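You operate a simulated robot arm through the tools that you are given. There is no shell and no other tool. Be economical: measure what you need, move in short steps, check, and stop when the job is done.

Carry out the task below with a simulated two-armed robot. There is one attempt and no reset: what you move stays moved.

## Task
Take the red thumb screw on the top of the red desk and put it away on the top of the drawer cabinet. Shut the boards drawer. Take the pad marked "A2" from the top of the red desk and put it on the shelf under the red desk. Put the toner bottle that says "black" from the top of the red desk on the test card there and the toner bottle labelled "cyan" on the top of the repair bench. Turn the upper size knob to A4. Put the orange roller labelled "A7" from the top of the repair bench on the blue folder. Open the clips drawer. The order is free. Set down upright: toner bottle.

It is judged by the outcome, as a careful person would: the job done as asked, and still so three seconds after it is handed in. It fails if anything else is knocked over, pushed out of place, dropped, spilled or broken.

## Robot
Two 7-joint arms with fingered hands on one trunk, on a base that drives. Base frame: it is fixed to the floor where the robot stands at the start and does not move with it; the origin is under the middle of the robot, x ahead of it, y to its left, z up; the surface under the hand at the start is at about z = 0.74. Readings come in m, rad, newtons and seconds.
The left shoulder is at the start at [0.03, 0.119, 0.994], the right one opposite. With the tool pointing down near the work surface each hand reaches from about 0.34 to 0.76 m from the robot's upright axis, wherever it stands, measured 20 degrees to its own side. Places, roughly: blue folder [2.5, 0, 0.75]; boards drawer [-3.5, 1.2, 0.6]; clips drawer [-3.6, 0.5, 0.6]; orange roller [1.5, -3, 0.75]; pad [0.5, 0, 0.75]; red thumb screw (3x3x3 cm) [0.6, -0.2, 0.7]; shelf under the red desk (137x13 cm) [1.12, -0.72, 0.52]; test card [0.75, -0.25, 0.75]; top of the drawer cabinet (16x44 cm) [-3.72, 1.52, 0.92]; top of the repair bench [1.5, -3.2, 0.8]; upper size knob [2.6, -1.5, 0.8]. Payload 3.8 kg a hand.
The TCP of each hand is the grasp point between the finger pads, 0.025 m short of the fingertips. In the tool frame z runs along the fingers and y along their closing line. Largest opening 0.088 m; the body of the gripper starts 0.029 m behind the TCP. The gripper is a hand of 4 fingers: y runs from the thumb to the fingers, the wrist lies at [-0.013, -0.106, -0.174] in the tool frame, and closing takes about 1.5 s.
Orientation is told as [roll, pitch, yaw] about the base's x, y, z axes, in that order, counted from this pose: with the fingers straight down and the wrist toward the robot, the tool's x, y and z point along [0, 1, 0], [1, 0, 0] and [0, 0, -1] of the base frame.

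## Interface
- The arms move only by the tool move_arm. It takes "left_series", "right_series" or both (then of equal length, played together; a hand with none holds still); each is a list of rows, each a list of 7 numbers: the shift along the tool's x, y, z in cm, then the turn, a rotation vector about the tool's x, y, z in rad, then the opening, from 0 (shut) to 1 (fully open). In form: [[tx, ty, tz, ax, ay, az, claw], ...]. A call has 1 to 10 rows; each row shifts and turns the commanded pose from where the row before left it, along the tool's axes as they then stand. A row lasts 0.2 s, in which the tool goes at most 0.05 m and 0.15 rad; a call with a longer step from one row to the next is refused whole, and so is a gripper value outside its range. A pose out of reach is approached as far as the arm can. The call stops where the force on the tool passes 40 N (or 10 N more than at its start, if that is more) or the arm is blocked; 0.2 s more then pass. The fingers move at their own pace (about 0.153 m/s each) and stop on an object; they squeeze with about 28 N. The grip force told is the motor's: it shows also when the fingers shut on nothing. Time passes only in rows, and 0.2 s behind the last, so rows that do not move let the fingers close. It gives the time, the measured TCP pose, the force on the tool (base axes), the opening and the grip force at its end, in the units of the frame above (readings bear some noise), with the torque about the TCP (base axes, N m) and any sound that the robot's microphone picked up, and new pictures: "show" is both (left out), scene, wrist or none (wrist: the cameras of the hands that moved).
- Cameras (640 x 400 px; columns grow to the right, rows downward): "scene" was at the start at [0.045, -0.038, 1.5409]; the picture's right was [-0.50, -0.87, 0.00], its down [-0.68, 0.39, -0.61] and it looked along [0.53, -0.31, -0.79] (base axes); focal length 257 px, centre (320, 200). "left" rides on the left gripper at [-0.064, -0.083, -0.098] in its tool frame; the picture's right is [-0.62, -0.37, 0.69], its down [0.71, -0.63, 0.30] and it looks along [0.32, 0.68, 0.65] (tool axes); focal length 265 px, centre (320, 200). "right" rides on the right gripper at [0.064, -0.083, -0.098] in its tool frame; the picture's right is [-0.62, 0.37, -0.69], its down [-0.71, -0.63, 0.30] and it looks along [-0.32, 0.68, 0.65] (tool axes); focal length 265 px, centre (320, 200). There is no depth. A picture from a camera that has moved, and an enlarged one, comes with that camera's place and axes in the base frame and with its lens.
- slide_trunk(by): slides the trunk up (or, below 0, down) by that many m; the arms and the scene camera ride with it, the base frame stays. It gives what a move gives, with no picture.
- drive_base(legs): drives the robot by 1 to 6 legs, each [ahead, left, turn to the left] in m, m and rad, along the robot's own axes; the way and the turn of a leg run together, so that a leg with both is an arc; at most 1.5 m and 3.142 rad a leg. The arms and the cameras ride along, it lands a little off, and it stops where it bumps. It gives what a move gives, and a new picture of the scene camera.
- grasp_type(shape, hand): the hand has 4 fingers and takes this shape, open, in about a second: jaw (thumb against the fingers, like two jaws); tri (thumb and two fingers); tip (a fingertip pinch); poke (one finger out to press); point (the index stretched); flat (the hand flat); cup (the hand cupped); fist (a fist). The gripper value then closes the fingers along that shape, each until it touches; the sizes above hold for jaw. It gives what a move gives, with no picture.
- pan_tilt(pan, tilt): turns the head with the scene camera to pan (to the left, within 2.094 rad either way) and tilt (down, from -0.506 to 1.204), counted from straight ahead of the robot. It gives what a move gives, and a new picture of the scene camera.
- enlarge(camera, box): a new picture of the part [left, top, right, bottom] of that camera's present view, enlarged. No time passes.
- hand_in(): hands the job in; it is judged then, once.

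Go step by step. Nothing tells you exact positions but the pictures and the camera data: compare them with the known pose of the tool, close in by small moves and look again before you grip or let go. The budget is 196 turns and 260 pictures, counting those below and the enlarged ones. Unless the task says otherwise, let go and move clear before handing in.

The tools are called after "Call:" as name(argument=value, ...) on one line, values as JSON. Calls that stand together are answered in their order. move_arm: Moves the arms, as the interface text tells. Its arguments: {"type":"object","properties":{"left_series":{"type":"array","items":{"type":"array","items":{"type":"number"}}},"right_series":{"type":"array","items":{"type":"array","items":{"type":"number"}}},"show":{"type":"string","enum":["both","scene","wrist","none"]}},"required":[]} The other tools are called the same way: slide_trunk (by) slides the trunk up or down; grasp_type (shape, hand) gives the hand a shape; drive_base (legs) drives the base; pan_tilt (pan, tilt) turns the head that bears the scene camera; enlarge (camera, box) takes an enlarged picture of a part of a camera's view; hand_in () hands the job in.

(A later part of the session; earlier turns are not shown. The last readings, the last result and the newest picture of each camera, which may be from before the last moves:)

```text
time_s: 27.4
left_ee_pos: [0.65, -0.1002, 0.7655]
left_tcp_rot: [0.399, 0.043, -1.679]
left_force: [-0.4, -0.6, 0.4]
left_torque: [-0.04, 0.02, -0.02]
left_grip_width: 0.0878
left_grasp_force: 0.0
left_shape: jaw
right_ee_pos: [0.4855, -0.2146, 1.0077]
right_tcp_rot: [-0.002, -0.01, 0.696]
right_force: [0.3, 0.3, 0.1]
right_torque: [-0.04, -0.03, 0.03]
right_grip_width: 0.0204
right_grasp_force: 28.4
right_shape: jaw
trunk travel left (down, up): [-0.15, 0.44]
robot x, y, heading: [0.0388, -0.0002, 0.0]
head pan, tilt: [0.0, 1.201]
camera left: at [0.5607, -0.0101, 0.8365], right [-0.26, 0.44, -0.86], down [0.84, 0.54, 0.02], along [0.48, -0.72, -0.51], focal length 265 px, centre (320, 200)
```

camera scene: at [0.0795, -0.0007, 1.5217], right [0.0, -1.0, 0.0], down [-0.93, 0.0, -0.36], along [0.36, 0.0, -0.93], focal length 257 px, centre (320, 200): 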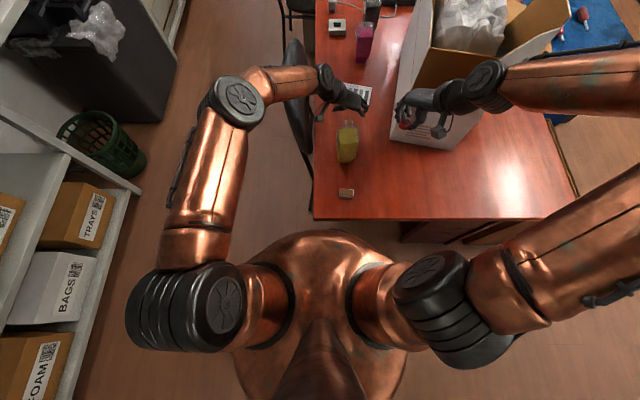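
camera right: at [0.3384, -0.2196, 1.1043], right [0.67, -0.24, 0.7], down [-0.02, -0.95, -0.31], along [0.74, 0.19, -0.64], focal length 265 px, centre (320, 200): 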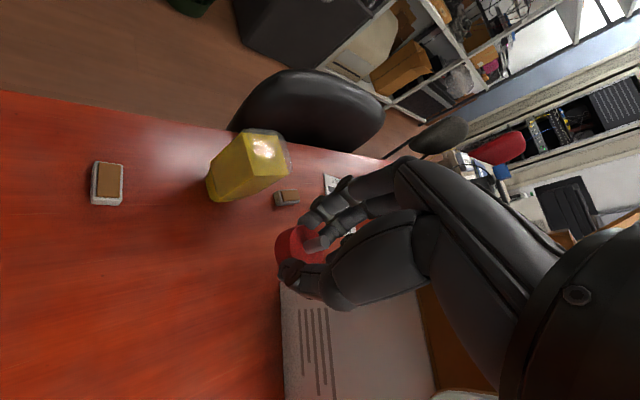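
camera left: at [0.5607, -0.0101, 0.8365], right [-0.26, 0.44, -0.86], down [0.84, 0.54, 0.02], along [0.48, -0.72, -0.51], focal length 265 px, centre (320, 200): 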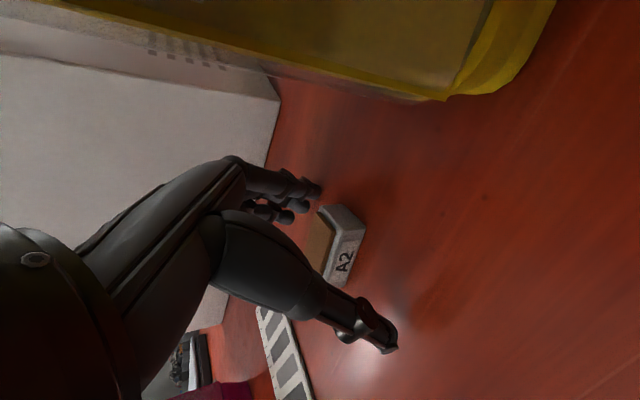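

The pad lies between the fingertips; closing.

Call:
move_arm(left_series=[[0, 0, 0.2, 0, 0, 0, 0], [0, 0, 0, 0, 0, 0, 0], [0, 0, 0, 0, 0, 0, 0], [0, 0, 0, 0, 0, 0, 0], [0, 0, 0, 0, 0, 0, 0], [0, 0, 0, 0, 0, 0, 0], [0, 0, 0, 0, 0, 0, 0]], show="wrist")

```text
time_s: 29.0
left_ee_pos: [0.6504, -0.1009, 0.7665]
left_tcp_rot: [0.399, 0.045, -1.681]
left_force: [-2.5, -4.9, 20.4]
left_torque: [-0.93, 0.01, -0.17]
left_grip_width: 0.0334
left_grasp_force: 27.8
left_shape: jaw
right_ee_pos: [0.4843, -0.2135, 1.0079]
right_tcp_rot: [-0.004, -0.012, 0.697]
right_force: [-0.6, 0.7, 0.5]
right_torque: [-0.01, 0.0, 0.0]
right_grip_width: 0.0203
right_grasp_force: 28.4
right_shape: jaw
trunk travel left (down, up): [-0.15, 0.44]
robot x, y, heading: [0.0449, -0.0036, 0.002]
head pan, tilt: [0.0, 1.201]
camera left: at [0.5605, -0.0112, 0.8366], right [-0.25, 0.44, -0.86], down [0.84, 0.54, 0.03], along [0.48, -0.72, -0.51], focal length 265 px, centre (320, 200)
```

left: 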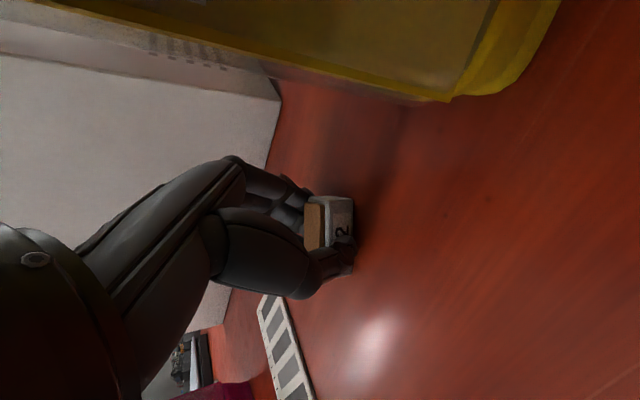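

Pad gripped. Lifting straight up.

Call:
move_arm(left_series=[[0.8, 0, -1.8, 0, 0, 0, 0], [1.2, 0, -2.8, 0, 0, 0, 0], [1.6, 0, -3.7, 0, 0, 0, 0], [1.6, 0, -3.7, 0, 0, 0, 0], [1.6, 0, -3.7, 0, 0, 0, 0], [0, 0, -4, 0, 0, 0, 0]], show="both")

```text
time_s: 30.4
left_ee_pos: [0.6362, -0.1101, 0.975]
left_tcp_rot: [0.397, 0.045, -1.682]
left_force: [-1.1, -0.5, -0.9]
left_torque: [-0.07, 0.02, 0.02]
left_grip_width: 0.033
left_grasp_force: 27.9
left_shape: jaw
right_ee_pos: [0.4857, -0.2142, 1.0079]
right_tcp_rot: [-0.004, -0.01, 0.696]
right_force: [-0.6, 0.6, 0.0]
right_torque: [0.01, 0.01, -0.02]
right_grip_width: 0.0206
right_grasp_force: 28.5
right_shape: jaw
trunk travel left (down, up): [-0.15, 0.44]
robot x, y, heading: [0.0355, -0.0034, 0.005]
head pan, tilt: [0.0, 1.201]
camera scene: at [0.0752, -0.0005, 1.5219], right [0.0, -1.0, 0.0], down [-0.93, 0.0, -0.36], along [0.36, 0.0, -0.93], focal length 257 px, centre (320, 200)
camera left: at [0.5473, -0.0204, 1.0448], right [-0.26, 0.44, -0.86], down [0.84, 0.54, 0.02], along [0.48, -0.72, -0.51], focal length 265 px, centre (320, 200)
```

scene: 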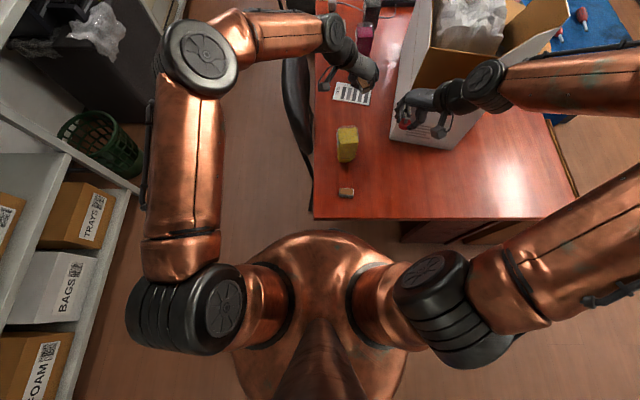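
left: 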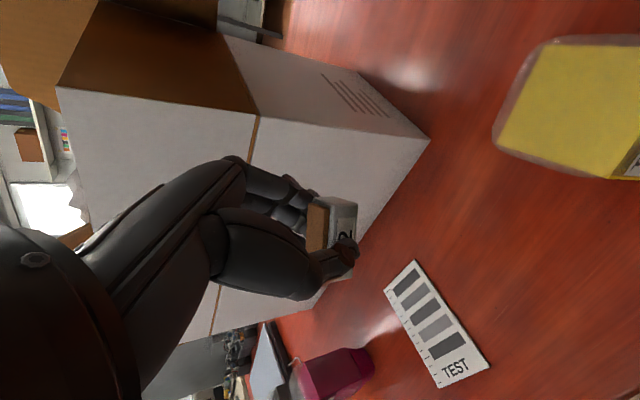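

Pad held. I'll retract the left hand, back off and look to the right for the way round the desk.

Call:
move_arm(left_series=[[-3, -2, -2, 0, 0, 0, 0], [-3, -2, -2, 0, 0, 0, 0], [-3, -2, -2, 0, 0, 0, 0], [-3, -2, -2, 0, 0, 0, 0], [0, 0, 0, 0, 0, 0, 0]], show="none")

Call:
drive_base(legs=[[-0.4, 0, 0]])

Call:
pan_tilt(pan=-0.8, tilt=0.6)

```text
time_s: 31.6
left_ee_pos: [0.5041, -0.0157, 1.0065]
left_tcp_rot: [0.4, 0.046, -1.68]
left_force: [-0.2, 0.7, -0.3]
left_torque: [0.0, -0.02, -0.01]
left_grip_width: 0.0327
left_grasp_force: 28.1
left_shape: jaw
right_ee_pos: [0.4869, -0.2148, 1.0077]
right_tcp_rot: [-0.002, -0.009, 0.696]
right_force: [0.7, -1.0, -1.0]
right_torque: [0.01, 0.0, 0.05]
right_grip_width: 0.0201
right_grasp_force: 27.5
right_shape: jaw
trunk travel left (down, up): [-0.15, 0.44]
robot x, y, heading: [0.0357, -0.0037, -0.007]
head pan, tilt: [0.0, 1.201]
```

```text
time_s: 34.1
left_ee_pos: [0.1, -0.0166, 1.0067]
left_tcp_rot: [0.398, 0.046, -1.685]
left_force: [-0.3, 0.2, 0.0]
left_torque: [-0.03, 0.03, 0.0]
left_grip_width: 0.0327
left_grasp_force: 27.3
left_shape: jaw
right_ee_pos: [0.0814, -0.2153, 1.0065]
right_tcp_rot: [-0.002, -0.013, 0.694]
right_force: [-0.6, 0.2, -0.4]
right_torque: [-0.02, 0.0, -0.01]
right_grip_width: 0.0205
right_grasp_force: 27.7
right_shape: jaw
trunk travel left (down, up): [-0.15, 0.44]
robot x, y, heading: [-0.3591, 0.0005, -0.008]
head pan, tilt: [0.0, 1.201]
camera scene: at [-0.3282, 0.0001, 1.5219], right [0.0, -1.0, 0.0], down [-0.93, 0.0, -0.36], along [0.36, 0.0, -0.93], focal length 257 px, centre (320, 200)
```

scene: 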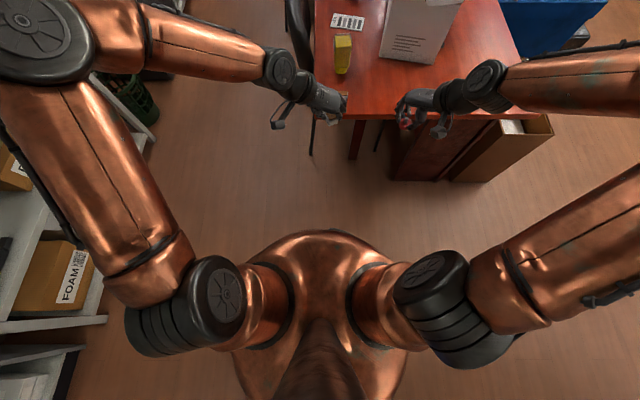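

```text
time_s: 35.2
left_ee_pos: [0.101, -0.0165, 1.0059]
left_tcp_rot: [0.398, 0.045, -1.685]
left_force: [-0.8, -0.5, -0.5]
left_torque: [0.0, 0.0, 0.04]
left_grip_width: 0.0328
left_grasp_force: 27.6
left_shape: jaw
right_ee_pos: [0.0817, -0.215, 1.0066]
right_tcp_rot: [-0.003, -0.01, 0.694]
right_force: [-0.4, -0.2, -0.7]
right_torque: [-0.03, 0.01, 0.0]
right_grip_width: 0.0208
right_grasp_force: 27.9
right_shape: jaw
trunk travel left (down, up): [-0.15, 0.44]
robot x, y, heading: [-0.3622, -0.0017, -0.003]
head pan, tilt: [-0.799, 0.6]
camera scene: at [-0.3215, -0.0632, 1.5664], right [-0.72, -0.7, 0.0], down [-0.39, 0.41, -0.82], along [0.57, -0.59, -0.57], focal length 257 px, centre (320, 200)
```

scene: 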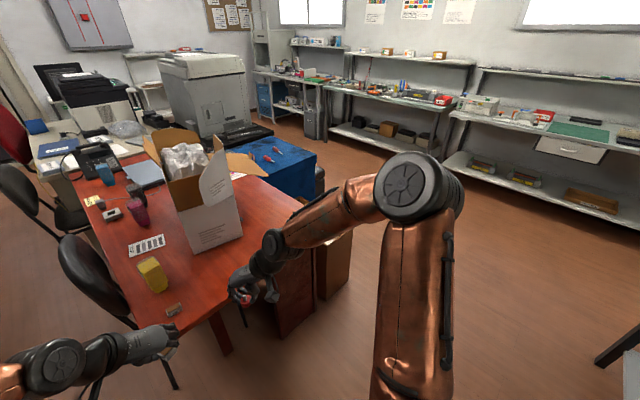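

There's something standing at the desk's front right corner. I'll drive to the right and look at the desk's right side.

Call:
drive_base(legs=[[0, -1.4, 0]])

Call:
pan_tilt(pan=0.3, tilt=0.65)

```text
time_s: 42.1
left_ee_pos: [0.0893, -1.4045, 1.006]
left_tcp_rot: [0.399, 0.045, -1.694]
left_force: [-0.7, -0.2, -0.1]
left_torque: [-0.02, 0.01, 0.02]
left_grip_width: 0.033
left_grasp_force: 28.3
left_shape: jaw
right_ee_pos: [0.07, -1.6009, 1.0077]
right_tcp_rot: [-0.002, -0.009, 0.683]
right_force: [0.8, -0.1, -0.4]
right_torque: [0.0, 0.02, 0.03]
right_grip_width: 0.0203
right_grasp_force: 27.7
right_shape: jaw
trunk travel left (down, up): [-0.15, 0.44]
robot x, y, heading: [-0.3754, -1.3819, -0.01]
head pan, tilt: [-0.799, 0.6]
camera scene: at [-0.3324, -1.447, 1.5664], right [-0.72, -0.69, 0.0], down [-0.39, 0.41, -0.82], along [0.57, -0.6, -0.57], focal length 257 px, centre (320, 200)
```

scene: 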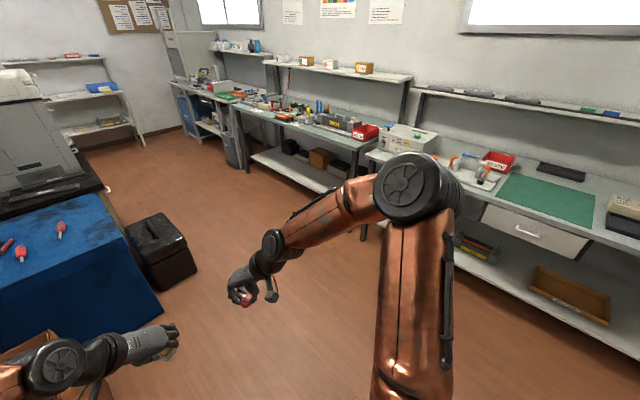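

```text
time_s: 43.4
left_ee_pos: [0.0914, -1.4029, 1.0065]
left_tcp_rot: [0.399, 0.045, -1.694]
left_force: [-0.1, 0.1, -0.4]
left_torque: [-0.02, -0.01, 0.0]
left_grip_width: 0.0328
left_grasp_force: 28.1
left_shape: jaw
right_ee_pos: [0.0694, -1.6015, 1.0071]
right_tcp_rot: [-0.001, -0.011, 0.684]
right_force: [-0.2, 0.3, -1.0]
right_torque: [0.02, -0.01, -0.02]
right_grip_width: 0.0206
right_grasp_force: 28.3
right_shape: jaw
trunk travel left (down, up): [-0.15, 0.44]
robot x, y, heading: [-0.3732, -1.3836, -0.016]
head pan, tilt: [0.3, 0.649]
camera scene: at [-0.3101, -1.3579, 1.5621], right [0.28, -0.96, 0.0], down [-0.58, -0.17, -0.8], along [0.76, 0.23, -0.6], focal length 257 px, centre (320, 200)
```

scene: 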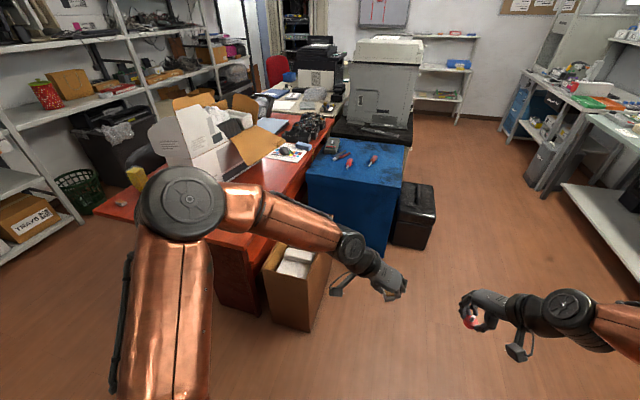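

A carton stands on the floor by the desk and a blue table is further on. I'll drive along at y≈-1.55, turn to face the desk, and look for the shelf.

Call:
drive_base(legs=[[0, -0.15, 0], [1.1, 0, 0], [0, 0, 1.58]])

Call:
pan_tilt(pan=0.0, tilt=0.8)

```text
time_s: 53.9
left_ee_pos: [0.7715, -1.0973, 1.0061]
left_tcp_rot: [0.397, 0.046, -0.145]
left_force: [0.1, 0.7, 0.0]
left_torque: [0.0, -0.02, -0.01]
left_grip_width: 0.033
left_grasp_force: 28.6
left_shape: jaw
right_ee_pos: [0.9689, -1.1241, 1.0082]
right_tcp_rot: [-0.001, -0.011, 2.233]
right_force: [-0.1, -0.1, -0.4]
right_torque: [0.0, -0.01, 0.04]
right_grip_width: 0.0203
right_grasp_force: 28.3
right_shape: jaw
trunk travel left (down, up): [-0.15, 0.44]
robot x, y, heading: [0.7389, -1.5653, 1.539]
head pan, tilt: [0.3, 0.649]
camera scene: at [0.7161, -1.4982, 1.5621], right [0.96, 0.26, 0.0], down [0.16, -0.58, -0.8], along [-0.21, 0.77, -0.6], focal length 257 px, centre (320, 200)
```

scene: 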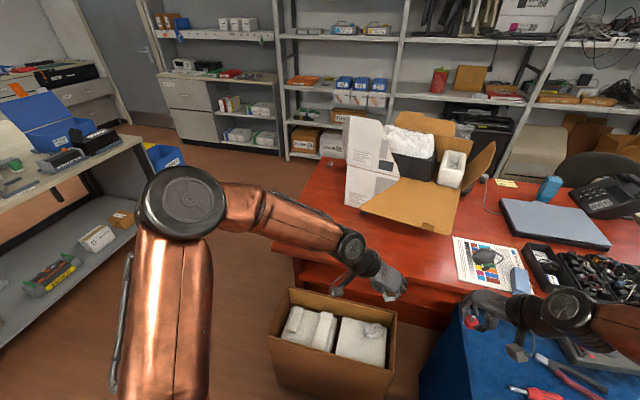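

```text
time_s: 54.7
left_ee_pos: [0.7716, -1.0986, 1.006]
left_tcp_rot: [0.396, 0.044, -0.143]
left_force: [0.9, -0.2, 0.4]
left_torque: [0.0, -0.03, -0.02]
left_grip_width: 0.0325
left_grasp_force: 28.4
left_shape: jaw
right_ee_pos: [0.9685, -1.1233, 1.0082]
right_tcp_rot: [-0.001, -0.009, 2.233]
right_force: [-0.5, 0.0, -0.1]
right_torque: [0.0, 0.01, 0.0]
right_grip_width: 0.0207
right_grasp_force: 27.9
right_shape: jaw
trunk travel left (down, up): [-0.15, 0.44]
robot x, y, heading: [0.741, -1.5602, 1.54]
head pan, tilt: [0.0, 0.799]
camera scene: at [0.7417, -1.5013, 1.5496], right [1.0, -0.03, 0.0], down [-0.02, -0.72, -0.7], along [0.02, 0.7, -0.72], focal length 257 px, centre (320, 200)
```

scene: 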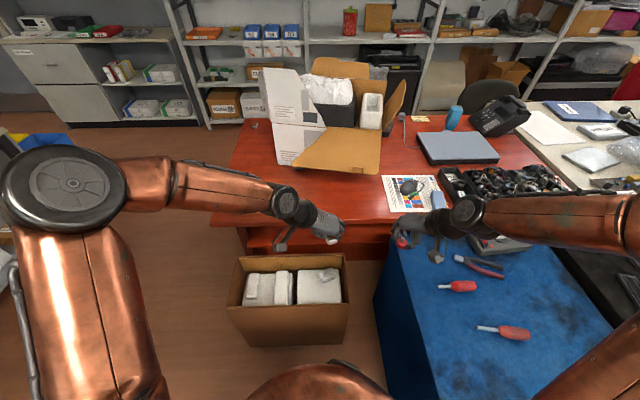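

I can see a lower board under the desk edge behind the carton. I'll zoom in on it.

Call:
enlarge(camera="scene", box=[215, 190, 405, 310])

```text
3.33 times, centred on (310, 250) of scene
camera zoom: at [0.7417, -1.5013, 1.5496], right [1.0, -0.03, 0.0], down [-0.02, -0.72, -0.7], along [0.02, 0.7, -0.72], focal length 858 px, centre (353, 33)
```

zoom: 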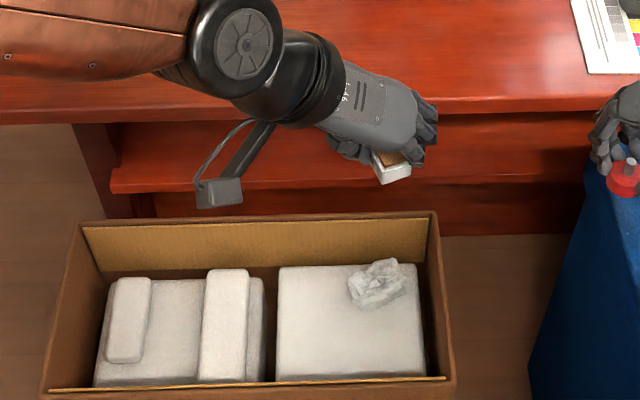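

The shelf front edge is at y≈-0.80, z≈0.52, empty and reachable over the carton. I'll drive 0.2 m closer and tilt the left fingers further forward.

Call:
drive_base(legs=[[0.2, 0, 0.03]])

Call:
move_arm(left_series=[[0, 0, -3, 0, 0.1, 0, 0], [0, 0, -3, 0, 0.1, 0, 0], [0, 0, -3, 0, 0.1, 0, 0], [0, 0, -3, 0, 0.1, 0, 0], [0, 0, -3, 0, 0.1, 0, 0]], show="both")

```text
time_s: 56.5
left_ee_pos: [0.7604, -0.9, 1.0055]
left_tcp_rot: [0.397, 0.047, -0.113]
left_force: [-1.0, 1.0, -0.3]
left_torque: [0.01, -0.01, 0.03]
left_grip_width: 0.0326
left_grasp_force: 27.7
left_shape: jaw
right_ee_pos: [0.958, -0.9175, 1.0072]
right_tcp_rot: [-0.002, -0.011, 2.262]
right_force: [0.4, 0.1, -1.1]
right_torque: [0.01, -0.01, -0.05]
right_grip_width: 0.0206
right_grasp_force: 27.9
right_shape: jaw
trunk travel left (down, up): [-0.15, 0.44]
robot x, y, heading: [0.7445, -1.3618, 1.57]
head pan, tilt: [0.0, 0.799]
stopped in leg 1: the robot was blocked; the commanded pose is now the measured one
camera scene: at [0.7436, -1.3029, 1.5495], right [1.0, 0.0, 0.0], down [0.0, -0.72, -0.7], along [0.0, 0.7, -0.72], focal length 257 px, centre (320, 200)
```

scene: 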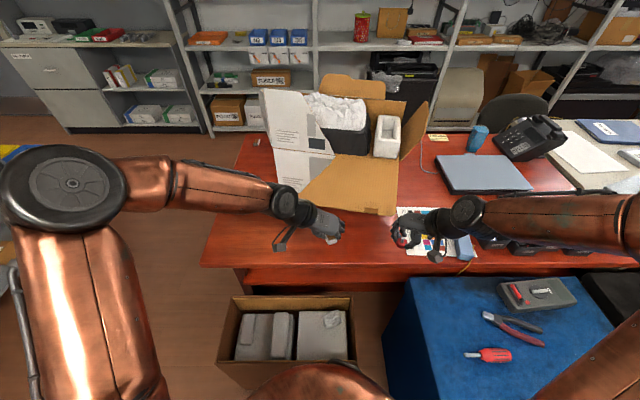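

```text
time_s: 57.6
left_ee_pos: [0.7556, -0.985, 1.13]
left_tcp_rot: [0.901, 0.045, -0.114]
left_force: [0.3, 0.2, 0.1]
left_torque: [0.02, 0.05, 0.02]
left_grip_width: 0.0328
left_grasp_force: 28.5
left_shape: jaw
right_ee_pos: [0.9597, -0.9201, 1.0087]
right_tcp_rot: [-0.002, -0.013, 2.264]
right_force: [0.1, -0.1, 0.3]
right_torque: [0.0, 0.02, -0.02]
right_grip_width: 0.0206
right_grasp_force: 28.5
right_shape: jaw
trunk travel left (down, up): [-0.15, 0.44]
robot x, y, heading: [0.7418, -1.3617, 1.566]
head pan, tilt: [0.0, 0.799]
camera scene: at [0.7435, -1.305, 1.5496], right [1.0, 0.0, 0.0], down [0.0, -0.72, -0.7], along [0.0, 0.7, -0.72], focal length 257 px, centre (320, 200)
camera left: at [0.6597, -1.0922, 1.1452], right [-0.39, 0.2, -0.9], down [-0.53, 0.75, 0.4], along [0.75, 0.63, -0.18], focal length 265 px, centre (320, 200)
```

scene: 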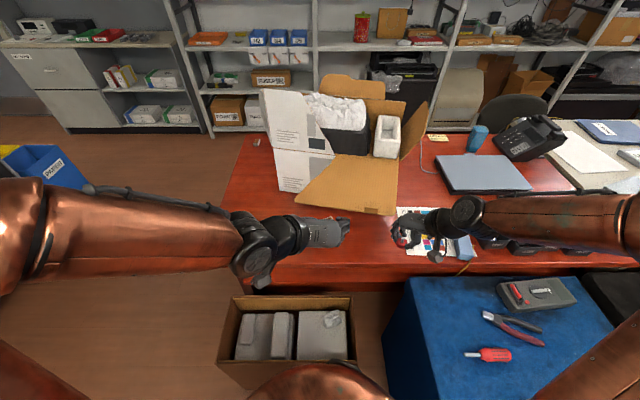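
left: 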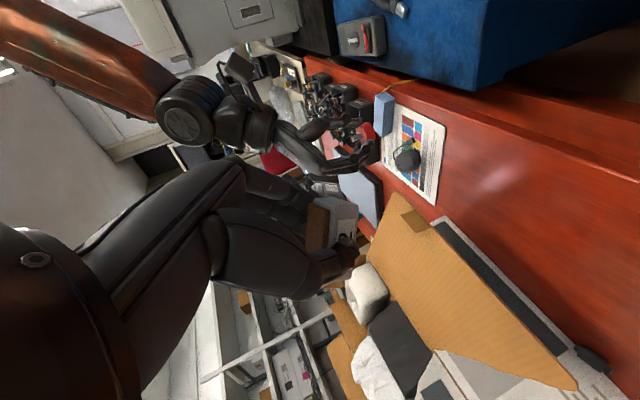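

The base just touched the carton; I'll back off 5 cm and then lower the left hand outside the desk edge.

Call:
drive_base(legs=[[-0.05, 0, 0]])

Call:
move_arm(left_series=[[-3.1, 0, 2.4, 0, 0, 0, 0], [-3.8, 0, 3, 0, 0, 0, 0], [-3.8, 0, 3, 0, 0, 0, 0], [-3.8, 0, 3, 0, 0, 0, 0], [-3.8, 0, 3, 0, 0, 0, 0], [-3.8, 0, 3, 0, 0, 0, 0], [-3.8, 0, 3, 0, 0, 0, 0], [-3.8, 0, 3, 0, 0, 0, 0], [-3.1, 0, 2.4, 0, 0, 0, 0], [-3.1, 0, 2.4, 0, 0, 0, 0]], show="both")

```text
time_s: 58.6
left_ee_pos: [0.7549, -1.0368, 1.1302]
left_tcp_rot: [0.901, 0.046, -0.112]
left_force: [0.0, -1.1, -0.6]
left_torque: [0.03, 0.0, -0.03]
left_grip_width: 0.0327
left_grasp_force: 27.6
left_shape: jaw
right_ee_pos: [0.9578, -0.9718, 1.0089]
right_tcp_rot: [-0.002, -0.013, 2.266]
right_force: [0.7, -0.8, 0.2]
right_torque: [0.0, 0.06, 0.01]
right_grip_width: 0.0208
right_grasp_force: 28.0
right_shape: jaw
trunk travel left (down, up): [-0.15, 0.44]
robot x, y, heading: [0.7414, -1.4102, 1.57]
head pan, tilt: [0.0, 0.799]
camera scene: at [0.7434, -1.3583, 1.5497], right [1.0, 0.0, 0.0], down [0.0, -0.72, -0.7], along [0.0, 0.7, -0.72], focal length 257 px, centre (320, 200)
```

scene: 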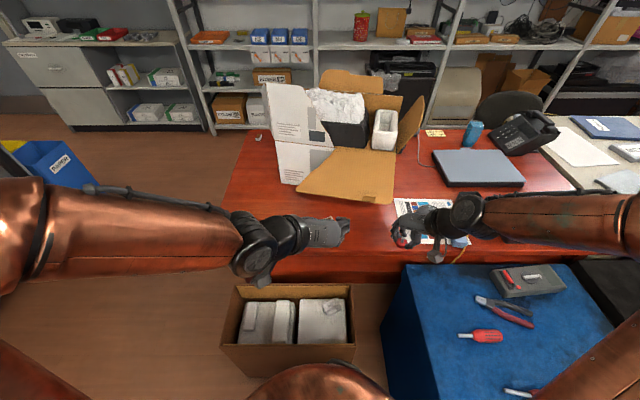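

```text
time_s: 60.8
left_ee_pos: [0.7338, -1.0372, 0.6715]
left_tcp_rot: [0.899, 0.047, -0.112]
left_force: [0.1, 0.3, 0.0]
left_torque: [0.0, 0.0, 0.03]
left_grip_width: 0.0327
left_grasp_force: 28.3
left_shape: jaw
right_ee_pos: [0.9573, -0.9701, 1.0078]
right_tcp_rot: [-0.001, -0.01, 2.265]
right_force: [-0.2, 0.1, -0.1]
right_torque: [-0.03, -0.01, 0.0]
right_grip_width: 0.0206
right_grasp_force: 27.8
right_shape: jaw
trunk travel left (down, up): [-0.15, 0.44]
robot x, y, heading: [0.7452, -1.4148, 1.567]
head pan, tilt: [0.0, 0.799]
camera scene: at [0.7433, -1.3546, 1.5495], right [1.0, 0.0, 0.0], down [0.0, -0.72, -0.7], along [0.0, 0.7, -0.72], focal length 257 px, centre (320, 200)
camera left: at [0.6375, -1.1442, 0.6873], right [-0.39, 0.2, -0.9], down [-0.53, 0.75, 0.4], along [0.75, 0.63, -0.18], focal length 265 px, centre (320, 200)
```

scene: 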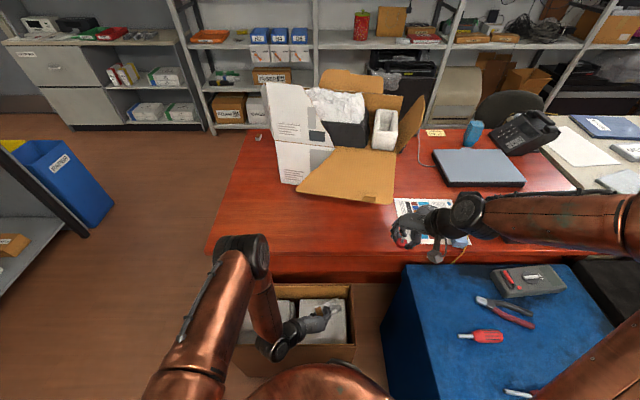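
left: 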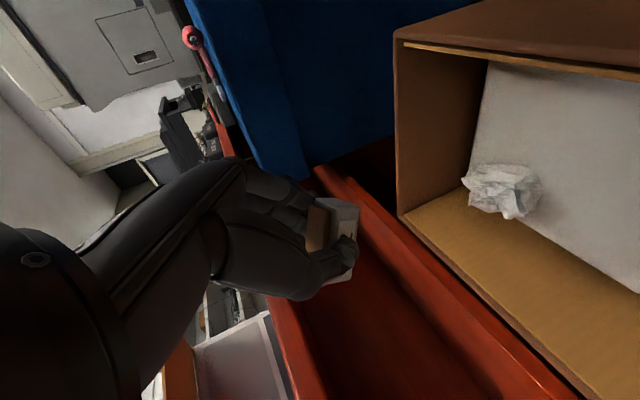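

The shelf opening is clearly visible. I'll lower to z≈0.575 and move in partway, then look.

Call:
move_arm(left_series=[[-3.75, 0, 3, 0, 0, 0, 0], [-3.75, 0, 3, 0, 0, 0, 0], [2.46, 0, 3.1, 0, 0, 0, 0], [2.46, 0, 3.1, 0, 0, 0, 0], [2.46, 0, 3.1, 0, 0, 0, 0], [2.46, 0, 3.1, 0, 0, 0, 0], [0, 0, 0, 0, 0, 0, 0]], show="both")

```text
time_s: 62.4
left_ee_pos: [0.7457, -0.879, 0.5778]
left_tcp_rot: [0.897, 0.046, -0.113]
left_force: [0.0, 0.1, 0.1]
left_torque: [-0.02, -0.02, -0.02]
left_grip_width: 0.0328
left_grasp_force: 27.4
left_shape: jaw
right_ee_pos: [0.9587, -0.9706, 1.007]
right_tcp_rot: [-0.002, -0.009, 2.265]
right_force: [0.1, -1.0, -0.4]
right_torque: [0.02, -0.02, -0.02]
right_grip_width: 0.0206
right_grasp_force: 27.9
right_shape: jaw
trunk travel left (down, up): [-0.15, 0.44]
robot x, y, heading: [0.7406, -1.4161, 1.573]
head pan, tilt: [0.0, 0.799]
camera scene: at [0.7434, -1.3549, 1.5496], right [1.0, 0.0, 0.0], down [0.0, -0.72, -0.7], along [0.0, 0.7, -0.72], focal length 257 px, centre (320, 200)
camera left: at [0.6496, -0.9854, 0.5927], right [-0.39, 0.2, -0.9], down [-0.53, 0.75, 0.4], along [0.75, 0.63, -0.19], focal length 265 px, centre (320, 200)
```

scene: 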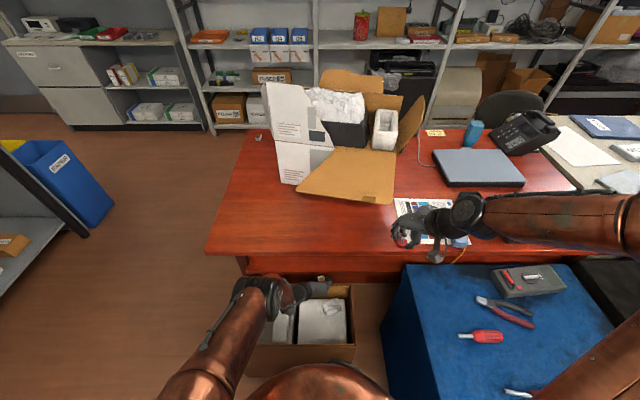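
left: 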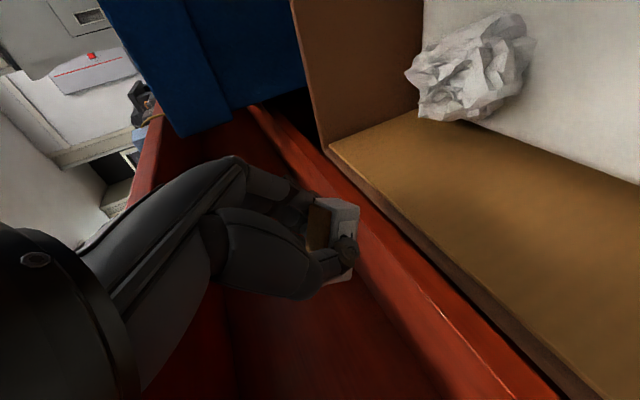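

Clear. Moving in the remaining 12 cm, then lowering gently until the pad touches.

Call:
move_arm(left_series=[[2.46, 0, 3.1, 0, 0, 0, 0], [2.46, 0, 3.1, 0, 0, 0, 0], [2.46, 0, 3.1, 0, 0, 0, 0], [-0.8, 0, 0.6, 0, 0, 0, 0], [0, 0, 0, 0, 0, 0, 0]], show="wrist")

```text
time_s: 63.6
left_ee_pos: [0.7467, -0.8502, 0.5787]
left_tcp_rot: [0.897, 0.045, -0.111]
left_force: [-1.2, 0.2, 0.5]
left_torque: [-0.01, 0.01, -0.03]
left_grip_width: 0.0327
left_grasp_force: 28.6
left_shape: jaw
left hand out of reach, approached as far as the arm can: row 1, 2, 3, 4
right_ee_pos: [0.9589, -0.9704, 1.0075]
right_tcp_rot: [-0.002, -0.011, 2.266]
right_force: [0.1, 0.2, 0.1]
right_torque: [-0.02, -0.01, 0.01]
right_grip_width: 0.0204
right_grasp_force: 28.1
right_shape: jaw
trunk travel left (down, up): [-0.15, 0.44]
robot x, y, heading: [0.747, -1.4183, 1.568]
head pan, tilt: [0.0, 0.799]
camera left: at [0.6504, -0.9571, 0.5943], right [-0.39, 0.2, -0.9], down [-0.53, 0.75, 0.4], along [0.75, 0.63, -0.19], focal length 265 px, centre (320, 200)
```

left: 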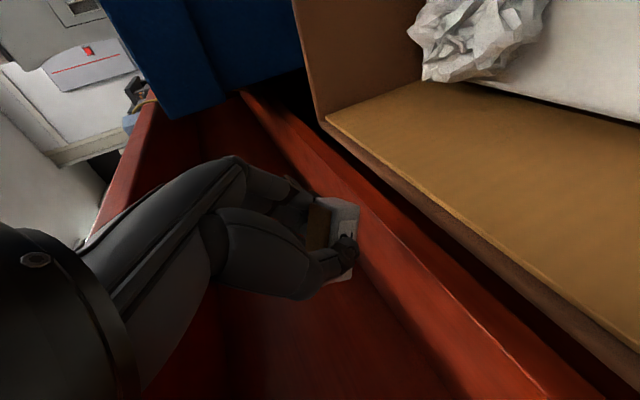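

Reach ends 9 cm short because the shoulder is high. I'll pull out, raise the hand, slide the trunk down 0.14 and edge forward.

Call:
move_arm(left_series=[[-2.46, 0, -3.1, 0, 0, 0, 0], [-2.46, 0, -3.1, 0, 0, 0, 0], [-2.46, 0, -3.1, 0, 0, 0, 0], [-1.2, 0, -1.6, 0, 0, 0, 0], [3.8, 0, -3, 0, 0, 0, 0], [3.8, 0, -3, 0, 0, 0, 0], [3.8, 0, -3, 0, 0, 0, 0]], show="none")

Call:
slide_trunk(by=-0.14)

Call:
drive_base(legs=[[0.035, 0, 0]])

```text
time_s: 65.2
left_ee_pos: [0.7405, -0.9902, 0.725]
left_tcp_rot: [0.897, 0.048, -0.111]
left_force: [0.0, 0.3, -0.8]
left_torque: [0.0, 0.0, 0.04]
left_grip_width: 0.0325
left_grasp_force: 27.6
left_shape: jaw
right_ee_pos: [0.958, -0.9707, 1.0081]
right_tcp_rot: [-0.003, -0.013, 2.264]
right_force: [0.4, -1.3, 0.5]
right_torque: [0.0, 0.01, 0.02]
right_grip_width: 0.0203
right_grasp_force: 28.2
right_shape: jaw
trunk travel left (down, up): [-0.15, 0.44]
robot x, y, heading: [0.7433, -1.4129, 1.567]
head pan, tilt: [0.0, 0.799]
```

```text
time_s: 66.8
left_ee_pos: [0.7398, -0.9894, 0.584]
left_tcp_rot: [0.899, 0.046, -0.112]
left_force: [0.5, -1.1, -0.3]
left_torque: [0.02, 0.02, -0.01]
left_grip_width: 0.0325
left_grasp_force: 27.7
left_shape: jaw
right_ee_pos: [0.958, -0.9714, 0.8664]
right_tcp_rot: [-0.002, -0.01, 2.265]
right_force: [0.2, -0.7, 0.6]
right_torque: [0.0, 0.01, 0.05]
right_grip_width: 0.0205
right_grasp_force: 28.0
right_shape: jaw
trunk travel left (down, up): [-0.01, 0.58]
robot x, y, heading: [0.7427, -1.4158, 1.566]
head pan, tilt: [0.0, 0.799]
```

```text
time_s: 67.7
left_ee_pos: [0.7411, -0.9533, 0.583]
left_tcp_rot: [0.897, 0.047, -0.113]
left_force: [0.9, -0.2, 0.4]
left_torque: [0.01, 0.01, 0.0]
left_grip_width: 0.0328
left_grasp_force: 27.9
left_shape: jaw
right_ee_pos: [0.9589, -0.9349, 0.8675]
right_tcp_rot: [-0.001, -0.01, 2.263]
right_force: [0.1, 0.2, -0.7]
right_torque: [-0.05, 0.02, 0.03]
right_grip_width: 0.0206
right_grasp_force: 28.1
right_shape: jaw
trunk travel left (down, up): [-0.01, 0.58]
robot x, y, heading: [0.7452, -1.3783, 1.566]
head pan, tilt: [0.0, 0.799]
camera scene: at [0.7436, -1.3183, 1.4095], right [1.0, 0.0, 0.0], down [0.0, -0.72, -0.7], along [0.0, 0.7, -0.72], focal length 257 px, centre (320, 200)
```

scene: 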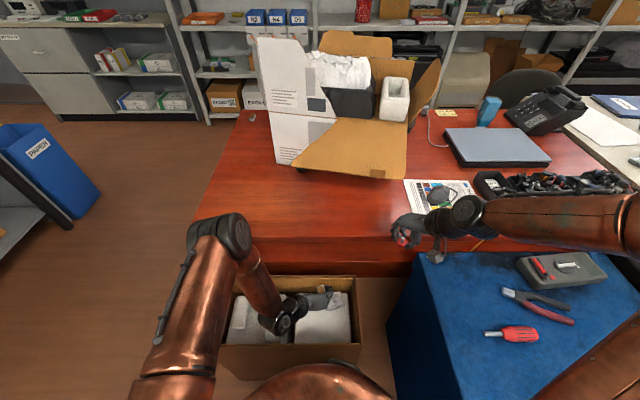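

Now move in again: forward about 19 cm at this height.

Call:
move_arm(left_series=[[2.46, 0, 3.1, 0, 0, 0, 0], [2.46, 0, 3.1, 0, 0, 0, 0], [2.46, 0, 3.1, 0, 0, 0, 0], [2.46, 0, 3.1, 0, 0, 0, 0], [2, 0, 2.5, 0, 0, 0, 0], [0, 0, 0, 0, 0, 0, 0]], show="wrist")

```text
time_s: 69.1
left_ee_pos: [0.7606, -0.7671, 0.5796]
left_tcp_rot: [0.892, 0.046, -0.114]
left_force: [0.5, 0.0, -0.1]
left_torque: [0.01, -0.01, 0.01]
left_grip_width: 0.0327
left_grasp_force: 27.9
left_shape: jaw
right_ee_pos: [0.9578, -0.936, 0.8669]
right_tcp_rot: [-0.005, -0.009, 2.263]
right_force: [-0.1, 0.0, 0.3]
right_torque: [0.02, -0.05, 0.0]
right_grip_width: 0.0205
right_grasp_force: 28.1
right_shape: jaw
trunk travel left (down, up): [-0.01, 0.58]
robot x, y, heading: [0.7454, -1.3845, 1.567]
head pan, tilt: [0.0, 0.799]
camera left: at [0.6658, -0.8741, 0.5966], right [-0.39, 0.2, -0.9], down [-0.53, 0.75, 0.39], along [0.75, 0.63, -0.19], focal length 265 px, centre (320, 200)
```

left: 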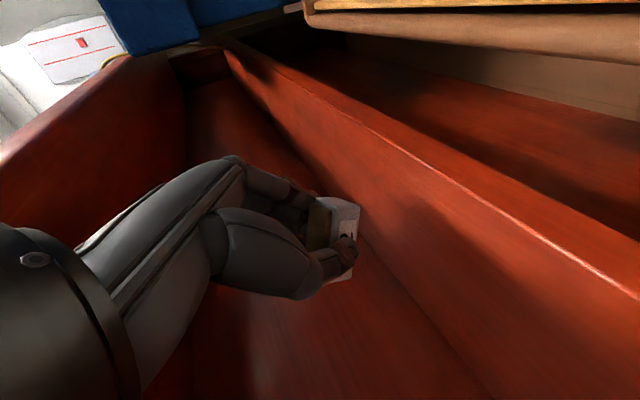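

The hand is under the desk, above the shelf (the edge at y≈-0.785, back panel at y≈-0.64). I'll lower in small steps until contact.

Call:
move_arm(left_series=[[-0.78, 0, 0.62, 0, 0, 0, 0], [-0.78, 0, 0.62, 0, 0, 0, 0], [-0.78, 0, 0.62, 0, 0, 0, 0], [0, 0, 0, 0, 0, 0, 0]], show="wrist")

```text
time_s: 70.1
left_ee_pos: [0.7606, -0.7637, 0.5536]
left_tcp_rot: [0.899, 0.047, -0.114]
left_force: [0.4, -0.1, -0.5]
left_torque: [0.0, -0.03, 0.02]
left_grip_width: 0.0325
left_grasp_force: 27.5
left_shape: jaw
right_ee_pos: [0.9587, -0.9361, 0.8682]
right_tcp_rot: [-0.001, -0.01, 2.265]
right_force: [0.1, 0.5, 0.8]
right_torque: [-0.02, -0.01, 0.01]
right_grip_width: 0.0206
right_grasp_force: 28.3
right_shape: jaw
trunk travel left (down, up): [-0.01, 0.58]
robot x, y, heading: [0.7419, -1.3824, 1.568]
head pan, tilt: [0.0, 0.799]
camera left: at [0.665, -0.8715, 0.5688], right [-0.39, 0.2, -0.9], down [-0.53, 0.75, 0.4], along [0.75, 0.63, -0.18], focal length 265 px, centre (320, 200)
```

left: 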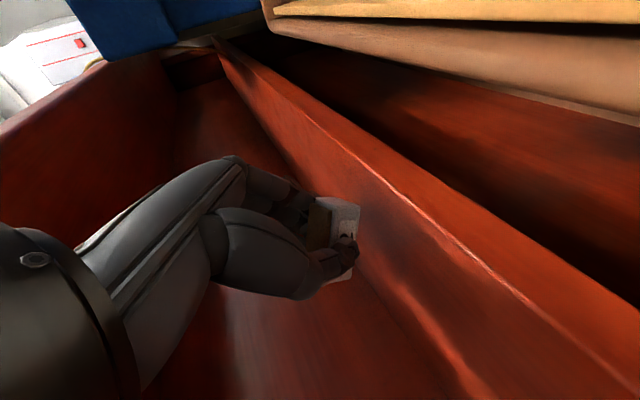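

No contact yet. I'll move 2.5 cm further in, and keep lowering.

Call:
move_arm(left_series=[[1.5, 0, 1.95, 0, 0, 0, 0], [-0.78, 0, 0.62, 0, 0, 0, 0], [-0.5, 0, 0.4, 0, 0, 0, 0], [0, 0, 0, 0, 0, 0, 0]], show="wrist")

```text
time_s: 71.1
left_ee_pos: [0.7643, -0.7398, 0.5402]
left_tcp_rot: [0.902, 0.045, -0.114]
left_force: [4.8, 2.1, 11.6]
left_torque: [-0.02, -0.2, 0.06]
left_grip_width: 0.0328
left_grasp_force: 27.9
left_shape: jaw
right_ee_pos: [0.9595, -0.936, 0.8683]
right_tcp_rot: [-0.003, -0.011, 2.262]
right_force: [0.7, 0.1, 1.1]
right_torque: [0.02, -0.01, -0.02]
right_grip_width: 0.0206
right_grasp_force: 28.2
right_shape: jaw
trunk travel left (down, up): [-0.01, 0.58]
robot x, y, heading: [0.744, -1.3787, 1.566]
head pan, tilt: [0.0, 0.799]
camera left: at [0.6681, -0.847, 0.5541], right [-0.39, 0.2, -0.9], down [-0.53, 0.75, 0.4], along [0.75, 0.63, -0.18], focal length 265 px, centre (320, 200)
```

left: 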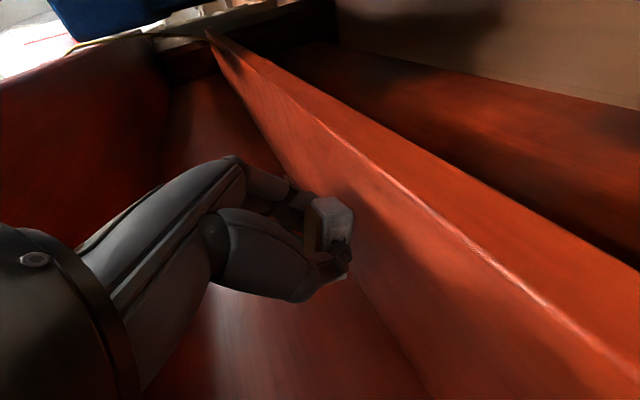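

Contact made: the pad rests on the shelf. Opening the fingers.

Call:
move_arm(left_series=[[0, 0, 0, 0, 0, 0, 0.45], [0, 0, 0, 0, 0, 0, 0.6], [0, 0, 0, 0, 0, 0, 0.8], [0, 0, 0, 0, 0, 0, 1], [0, 0, 0, 0, 0, 0, 1]], show="wrist")

```text
time_s: 72.3
left_ee_pos: [0.7634, -0.7406, 0.5376]
left_tcp_rot: [0.897, 0.045, -0.114]
left_force: [0.1, -0.3, 0.0]
left_torque: [0.03, 0.04, -0.03]
left_grip_width: 0.0877
left_grasp_force: 0.1
left_shape: jaw
right_ee_pos: [0.959, -0.9354, 0.8666]
right_tcp_rot: [-0.001, -0.01, 2.263]
right_force: [-0.7, -0.7, -0.3]
right_torque: [0.0, 0.02, 0.02]
right_grip_width: 0.0205
right_grasp_force: 28.0
right_shape: jaw
trunk travel left (down, up): [-0.01, 0.58]
robot x, y, heading: [0.7431, -1.3804, 1.569]
head pan, tilt: [0.0, 0.799]
camera left: at [0.667, -0.8478, 0.5524], right [-0.39, 0.2, -0.9], down [-0.53, 0.75, 0.4], along [0.75, 0.63, -0.19], focal length 265 px, centre (320, 200)
```

left: 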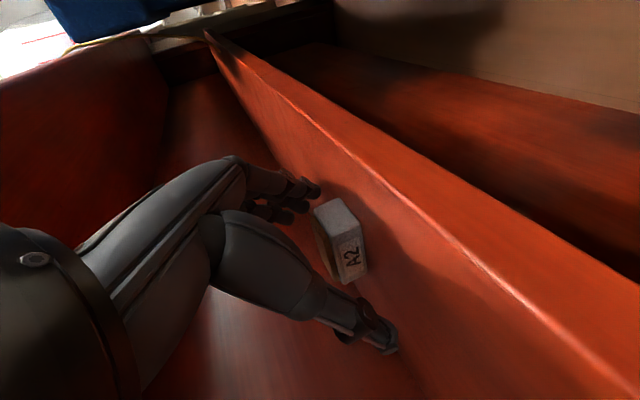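

The pad sits flat on the shelf with "A2" facing out. I'll back the hand out the same way.

Call:
move_arm(left_series=[[-1.4, 0, -2.9, 0, 0, 0, 1], [-2.4, 0, -3.2, 0, 0, 0, 1], [-2.46, 0, -3.1, 0, 0, 0, 1], [-2.46, 0, -3.1, 0, 0, 0, 1], [-2.46, 0, -3.1, 0, 0, 0, 1], [-2.46, 0, -3.1, 0, 0, 0, 1]], show="wrist")

Call:
slide_trunk(by=0.14)

```text
time_s: 73.7
left_ee_pos: [0.7348, -0.969, 0.5436]
left_tcp_rot: [0.899, 0.048, -0.113]
left_force: [-0.1, 0.0, 0.6]
left_torque: [0.02, -0.01, 0.06]
left_grip_width: 0.088
left_grasp_force: 0.1
left_shape: jaw
right_ee_pos: [0.9589, -0.9346, 0.8677]
right_tcp_rot: [-0.001, -0.008, 2.265]
right_force: [-1.3, -0.1, -0.4]
right_torque: [-0.02, 0.01, 0.0]
right_grip_width: 0.0204
right_grasp_force: 27.8
right_shape: jaw
trunk travel left (down, up): [-0.01, 0.58]
robot x, y, heading: [0.7451, -1.3749, 1.568]
head pan, tilt: [0.0, 0.799]
camera left: at [0.6391, -1.0769, 0.5593], right [-0.39, 0.2, -0.9], down [-0.53, 0.75, 0.4], along [0.75, 0.63, -0.19], focal length 265 px, centre (320, 200)
```

left: 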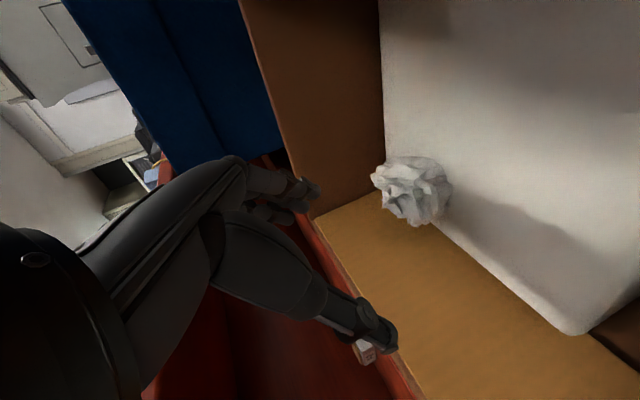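

```text
time_s: 75.4
left_ee_pos: [0.7351, -0.9698, 0.6833]
left_tcp_rot: [0.898, 0.046, -0.113]
left_force: [-0.5, 0.6, -0.1]
left_torque: [0.02, 0.0, 0.03]
left_grip_width: 0.0878
left_grasp_force: 0.1
left_shape: jaw
right_ee_pos: [0.9594, -0.9353, 1.0067]
right_tcp_rot: [-0.002, -0.01, 2.262]
right_force: [0.3, -0.4, -0.2]
right_torque: [0.0, 0.0, -0.02]
right_grip_width: 0.0208
right_grasp_force: 28.0
right_shape: jaw
trunk travel left (down, up): [-0.15, 0.44]
robot x, y, heading: [0.7423, -1.3832, 1.566]
head pan, tilt: [0.0, 0.799]
```

Pad placed. I'll raise the left hand, back away, and drive around toward the drawer cabinet side, looking as I go.

Call:
move_arm(left_series=[[3.8, 0, -3, 0, -0.1, 0, 1], [3.6, 0, -3.2, 0, -0.1, 0, 1], [3.3, 0, -3.5, 0, -0.1, 0, 1], [3, 0, -3.8, 0, -0.1, 0, 1], [2.6, 0, -4, 0, -0.1, 0, 1], [2.2, 0, -4.2, 0, -0.1, 0, 1], [1.7, 0, -4.4, 0, -0.1, 0, 1], [0, 0, 0, 0, -0.1, 0, 1]], show="none")

Call:
drive_base(legs=[[-0.2, 0, 0], [0, 1.2, 0]])

Call:
pan_tilt(pan=0.9, tilt=0.45)

```text
time_s: 77.2
left_ee_pos: [0.7529, -0.9492, 1.019]
left_tcp_rot: [0.097, 0.045, -0.11]
left_force: [0.3, 0.8, -0.3]
left_torque: [0.03, -0.01, 0.0]
left_grip_width: 0.0877
left_grasp_force: 0.0
left_shape: jaw
right_ee_pos: [0.9583, -0.9344, 1.0074]
right_tcp_rot: [-0.002, -0.01, 2.263]
right_force: [-0.6, -0.3, 0.0]
right_torque: [-0.03, 0.02, -0.03]
right_grip_width: 0.0206
right_grasp_force: 27.7
right_shape: jaw
trunk travel left (down, up): [-0.15, 0.44]
robot x, y, heading: [0.7408, -1.3818, 1.566]
head pan, tilt: [0.0, 0.799]
```

```text
time_s: 84.5
left_ee_pos: [-0.4499, -1.1416, 1.0182]
left_tcp_rot: [0.097, 0.046, -0.114]
left_force: [-0.3, 0.6, -0.3]
left_torque: [0.01, -0.01, 0.0]
left_grip_width: 0.0879
left_grasp_force: 0.1
left_shape: jaw
right_ee_pos: [-0.2429, -1.1271, 1.0078]
right_tcp_rot: [-0.003, -0.01, 2.263]
right_force: [-0.2, 0.1, -0.5]
right_torque: [0.0, -0.01, -0.01]
right_grip_width: 0.0206
right_grasp_force: 28.2
right_shape: jaw
trunk travel left (down, up): [-0.15, 0.44]
robot x, y, heading: [-0.4588, -1.5719, 1.566]
head pan, tilt: [0.0, 0.799]
camera scene: at [-0.4585, -1.5115, 1.5496], right [1.0, 0.0, 0.0], down [0.0, -0.72, -0.7], along [0.0, 0.7, -0.72], focal length 257 px, centre (320, 200)
```

scene: 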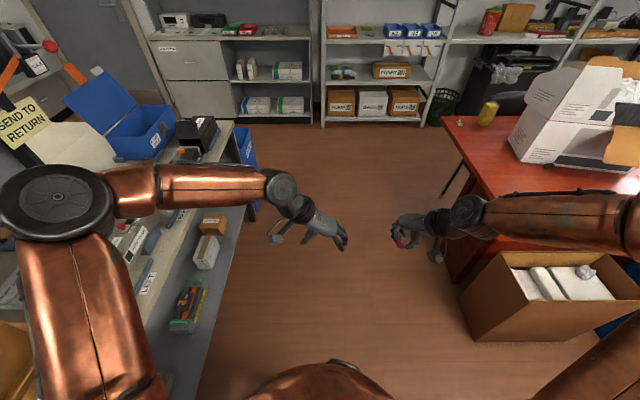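

```text
time_s: 85.7
left_ee_pos: [-0.4494, -1.1422, 1.0186]
left_tcp_rot: [0.098, 0.044, -0.115]
left_force: [-0.5, 0.0, 0.4]
left_torque: [0.01, 0.02, 0.0]
left_grip_width: 0.0876
left_grasp_force: 0.2
left_shape: jaw
right_ee_pos: [-0.2422, -1.1269, 1.0073]
right_tcp_rot: [-0.001, -0.011, 2.263]
right_force: [0.8, -0.1, -0.5]
right_torque: [-0.02, 0.0, 0.03]
right_grip_width: 0.0207
right_grasp_force: 27.7
right_shape: jaw
trunk travel left (down, up): [-0.15, 0.44]
robot x, y, heading: [-0.4571, -1.5705, 1.565]
head pan, tilt: [0.901, 0.45]
camera scene: at [-0.53, -1.5347, 1.58], right [0.62, 0.78, 0.0], down [0.34, -0.27, -0.9], along [-0.7, 0.56, -0.44], focal length 257 px, centre (320, 200)
```

scene: 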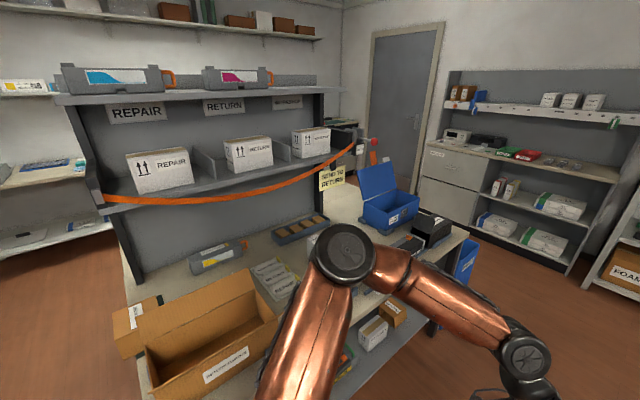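

My left elbow is close over a bench. I'll shift right, drive north between the bench and desk, and look west.

Call:
drive_base(legs=[[0, -0.22, 0], [1.5, 0, 0]])

Call:
pan_tilt(pan=1.3, tilt=0.5)

```text
time_s: 94.3
left_ee_pos: [-0.2128, 0.3522, 1.0173]
left_tcp_rot: [0.098, 0.043, -0.122]
left_force: [-1.3, 0.7, -0.1]
left_torque: [0.02, -0.05, 0.01]
left_grip_width: 0.0877
left_grasp_force: 0.1
left_shape: jaw
right_ee_pos: [-0.0056, 0.3654, 1.0072]
right_tcp_rot: [-0.003, -0.011, 2.255]
right_force: [0.7, 0.2, 0.2]
right_torque: [-0.02, 0.04, 0.02]
right_grip_width: 0.0203
right_grasp_force: 27.5
right_shape: jaw
trunk travel left (down, up): [-0.15, 0.44]
robot x, y, heading: [-0.2266, -0.0786, 1.56]
head pan, tilt: [0.901, 0.45]
camera scene: at [-0.297, -0.0395, 1.58], right [0.63, 0.78, 0.0], down [0.34, -0.27, -0.9], along [-0.7, 0.57, -0.44], focal length 257 px, centre (320, 200)
```

scene: 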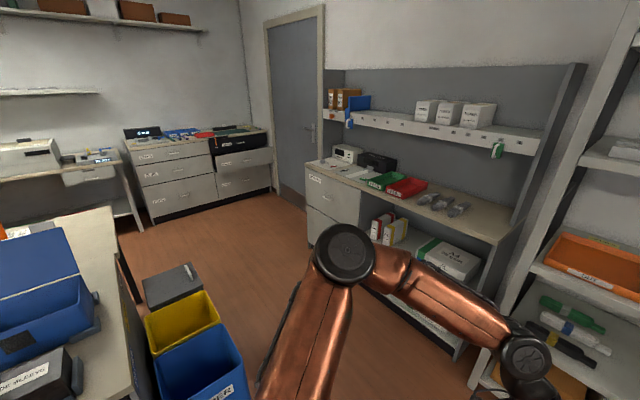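

```text
time_s: 95.2
left_ee_pos: [-0.213, 0.3521, 1.0185]
left_tcp_rot: [0.097, 0.046, -0.122]
left_force: [0.8, 0.9, 0.3]
left_torque: [-0.01, -0.02, -0.02]
left_grip_width: 0.088
left_grasp_force: 0.0
left_shape: jaw
right_ee_pos: [-0.0067, 0.365, 1.0067]
right_tcp_rot: [-0.002, -0.01, 2.255]
right_force: [0.0, 0.4, 0.4]
right_torque: [0.02, -0.04, 0.01]
right_grip_width: 0.0206
right_grasp_force: 27.7
right_shape: jaw
trunk travel left (down, up): [-0.15, 0.44]
robot x, y, heading: [-0.2234, -0.0777, 1.558]
head pan, tilt: [1.3, 0.499]
camera scene: at [-0.3131, -0.0724, 1.5755], right [0.28, 0.96, 0.0], down [0.46, -0.13, -0.88], along [-0.84, 0.25, -0.48], focal length 257 px, centre (320, 200)
```

scene: 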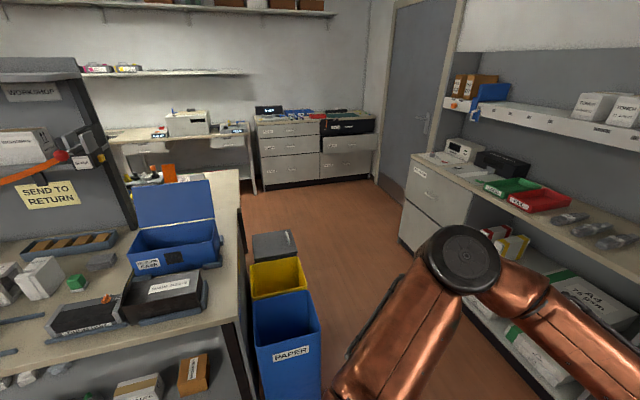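

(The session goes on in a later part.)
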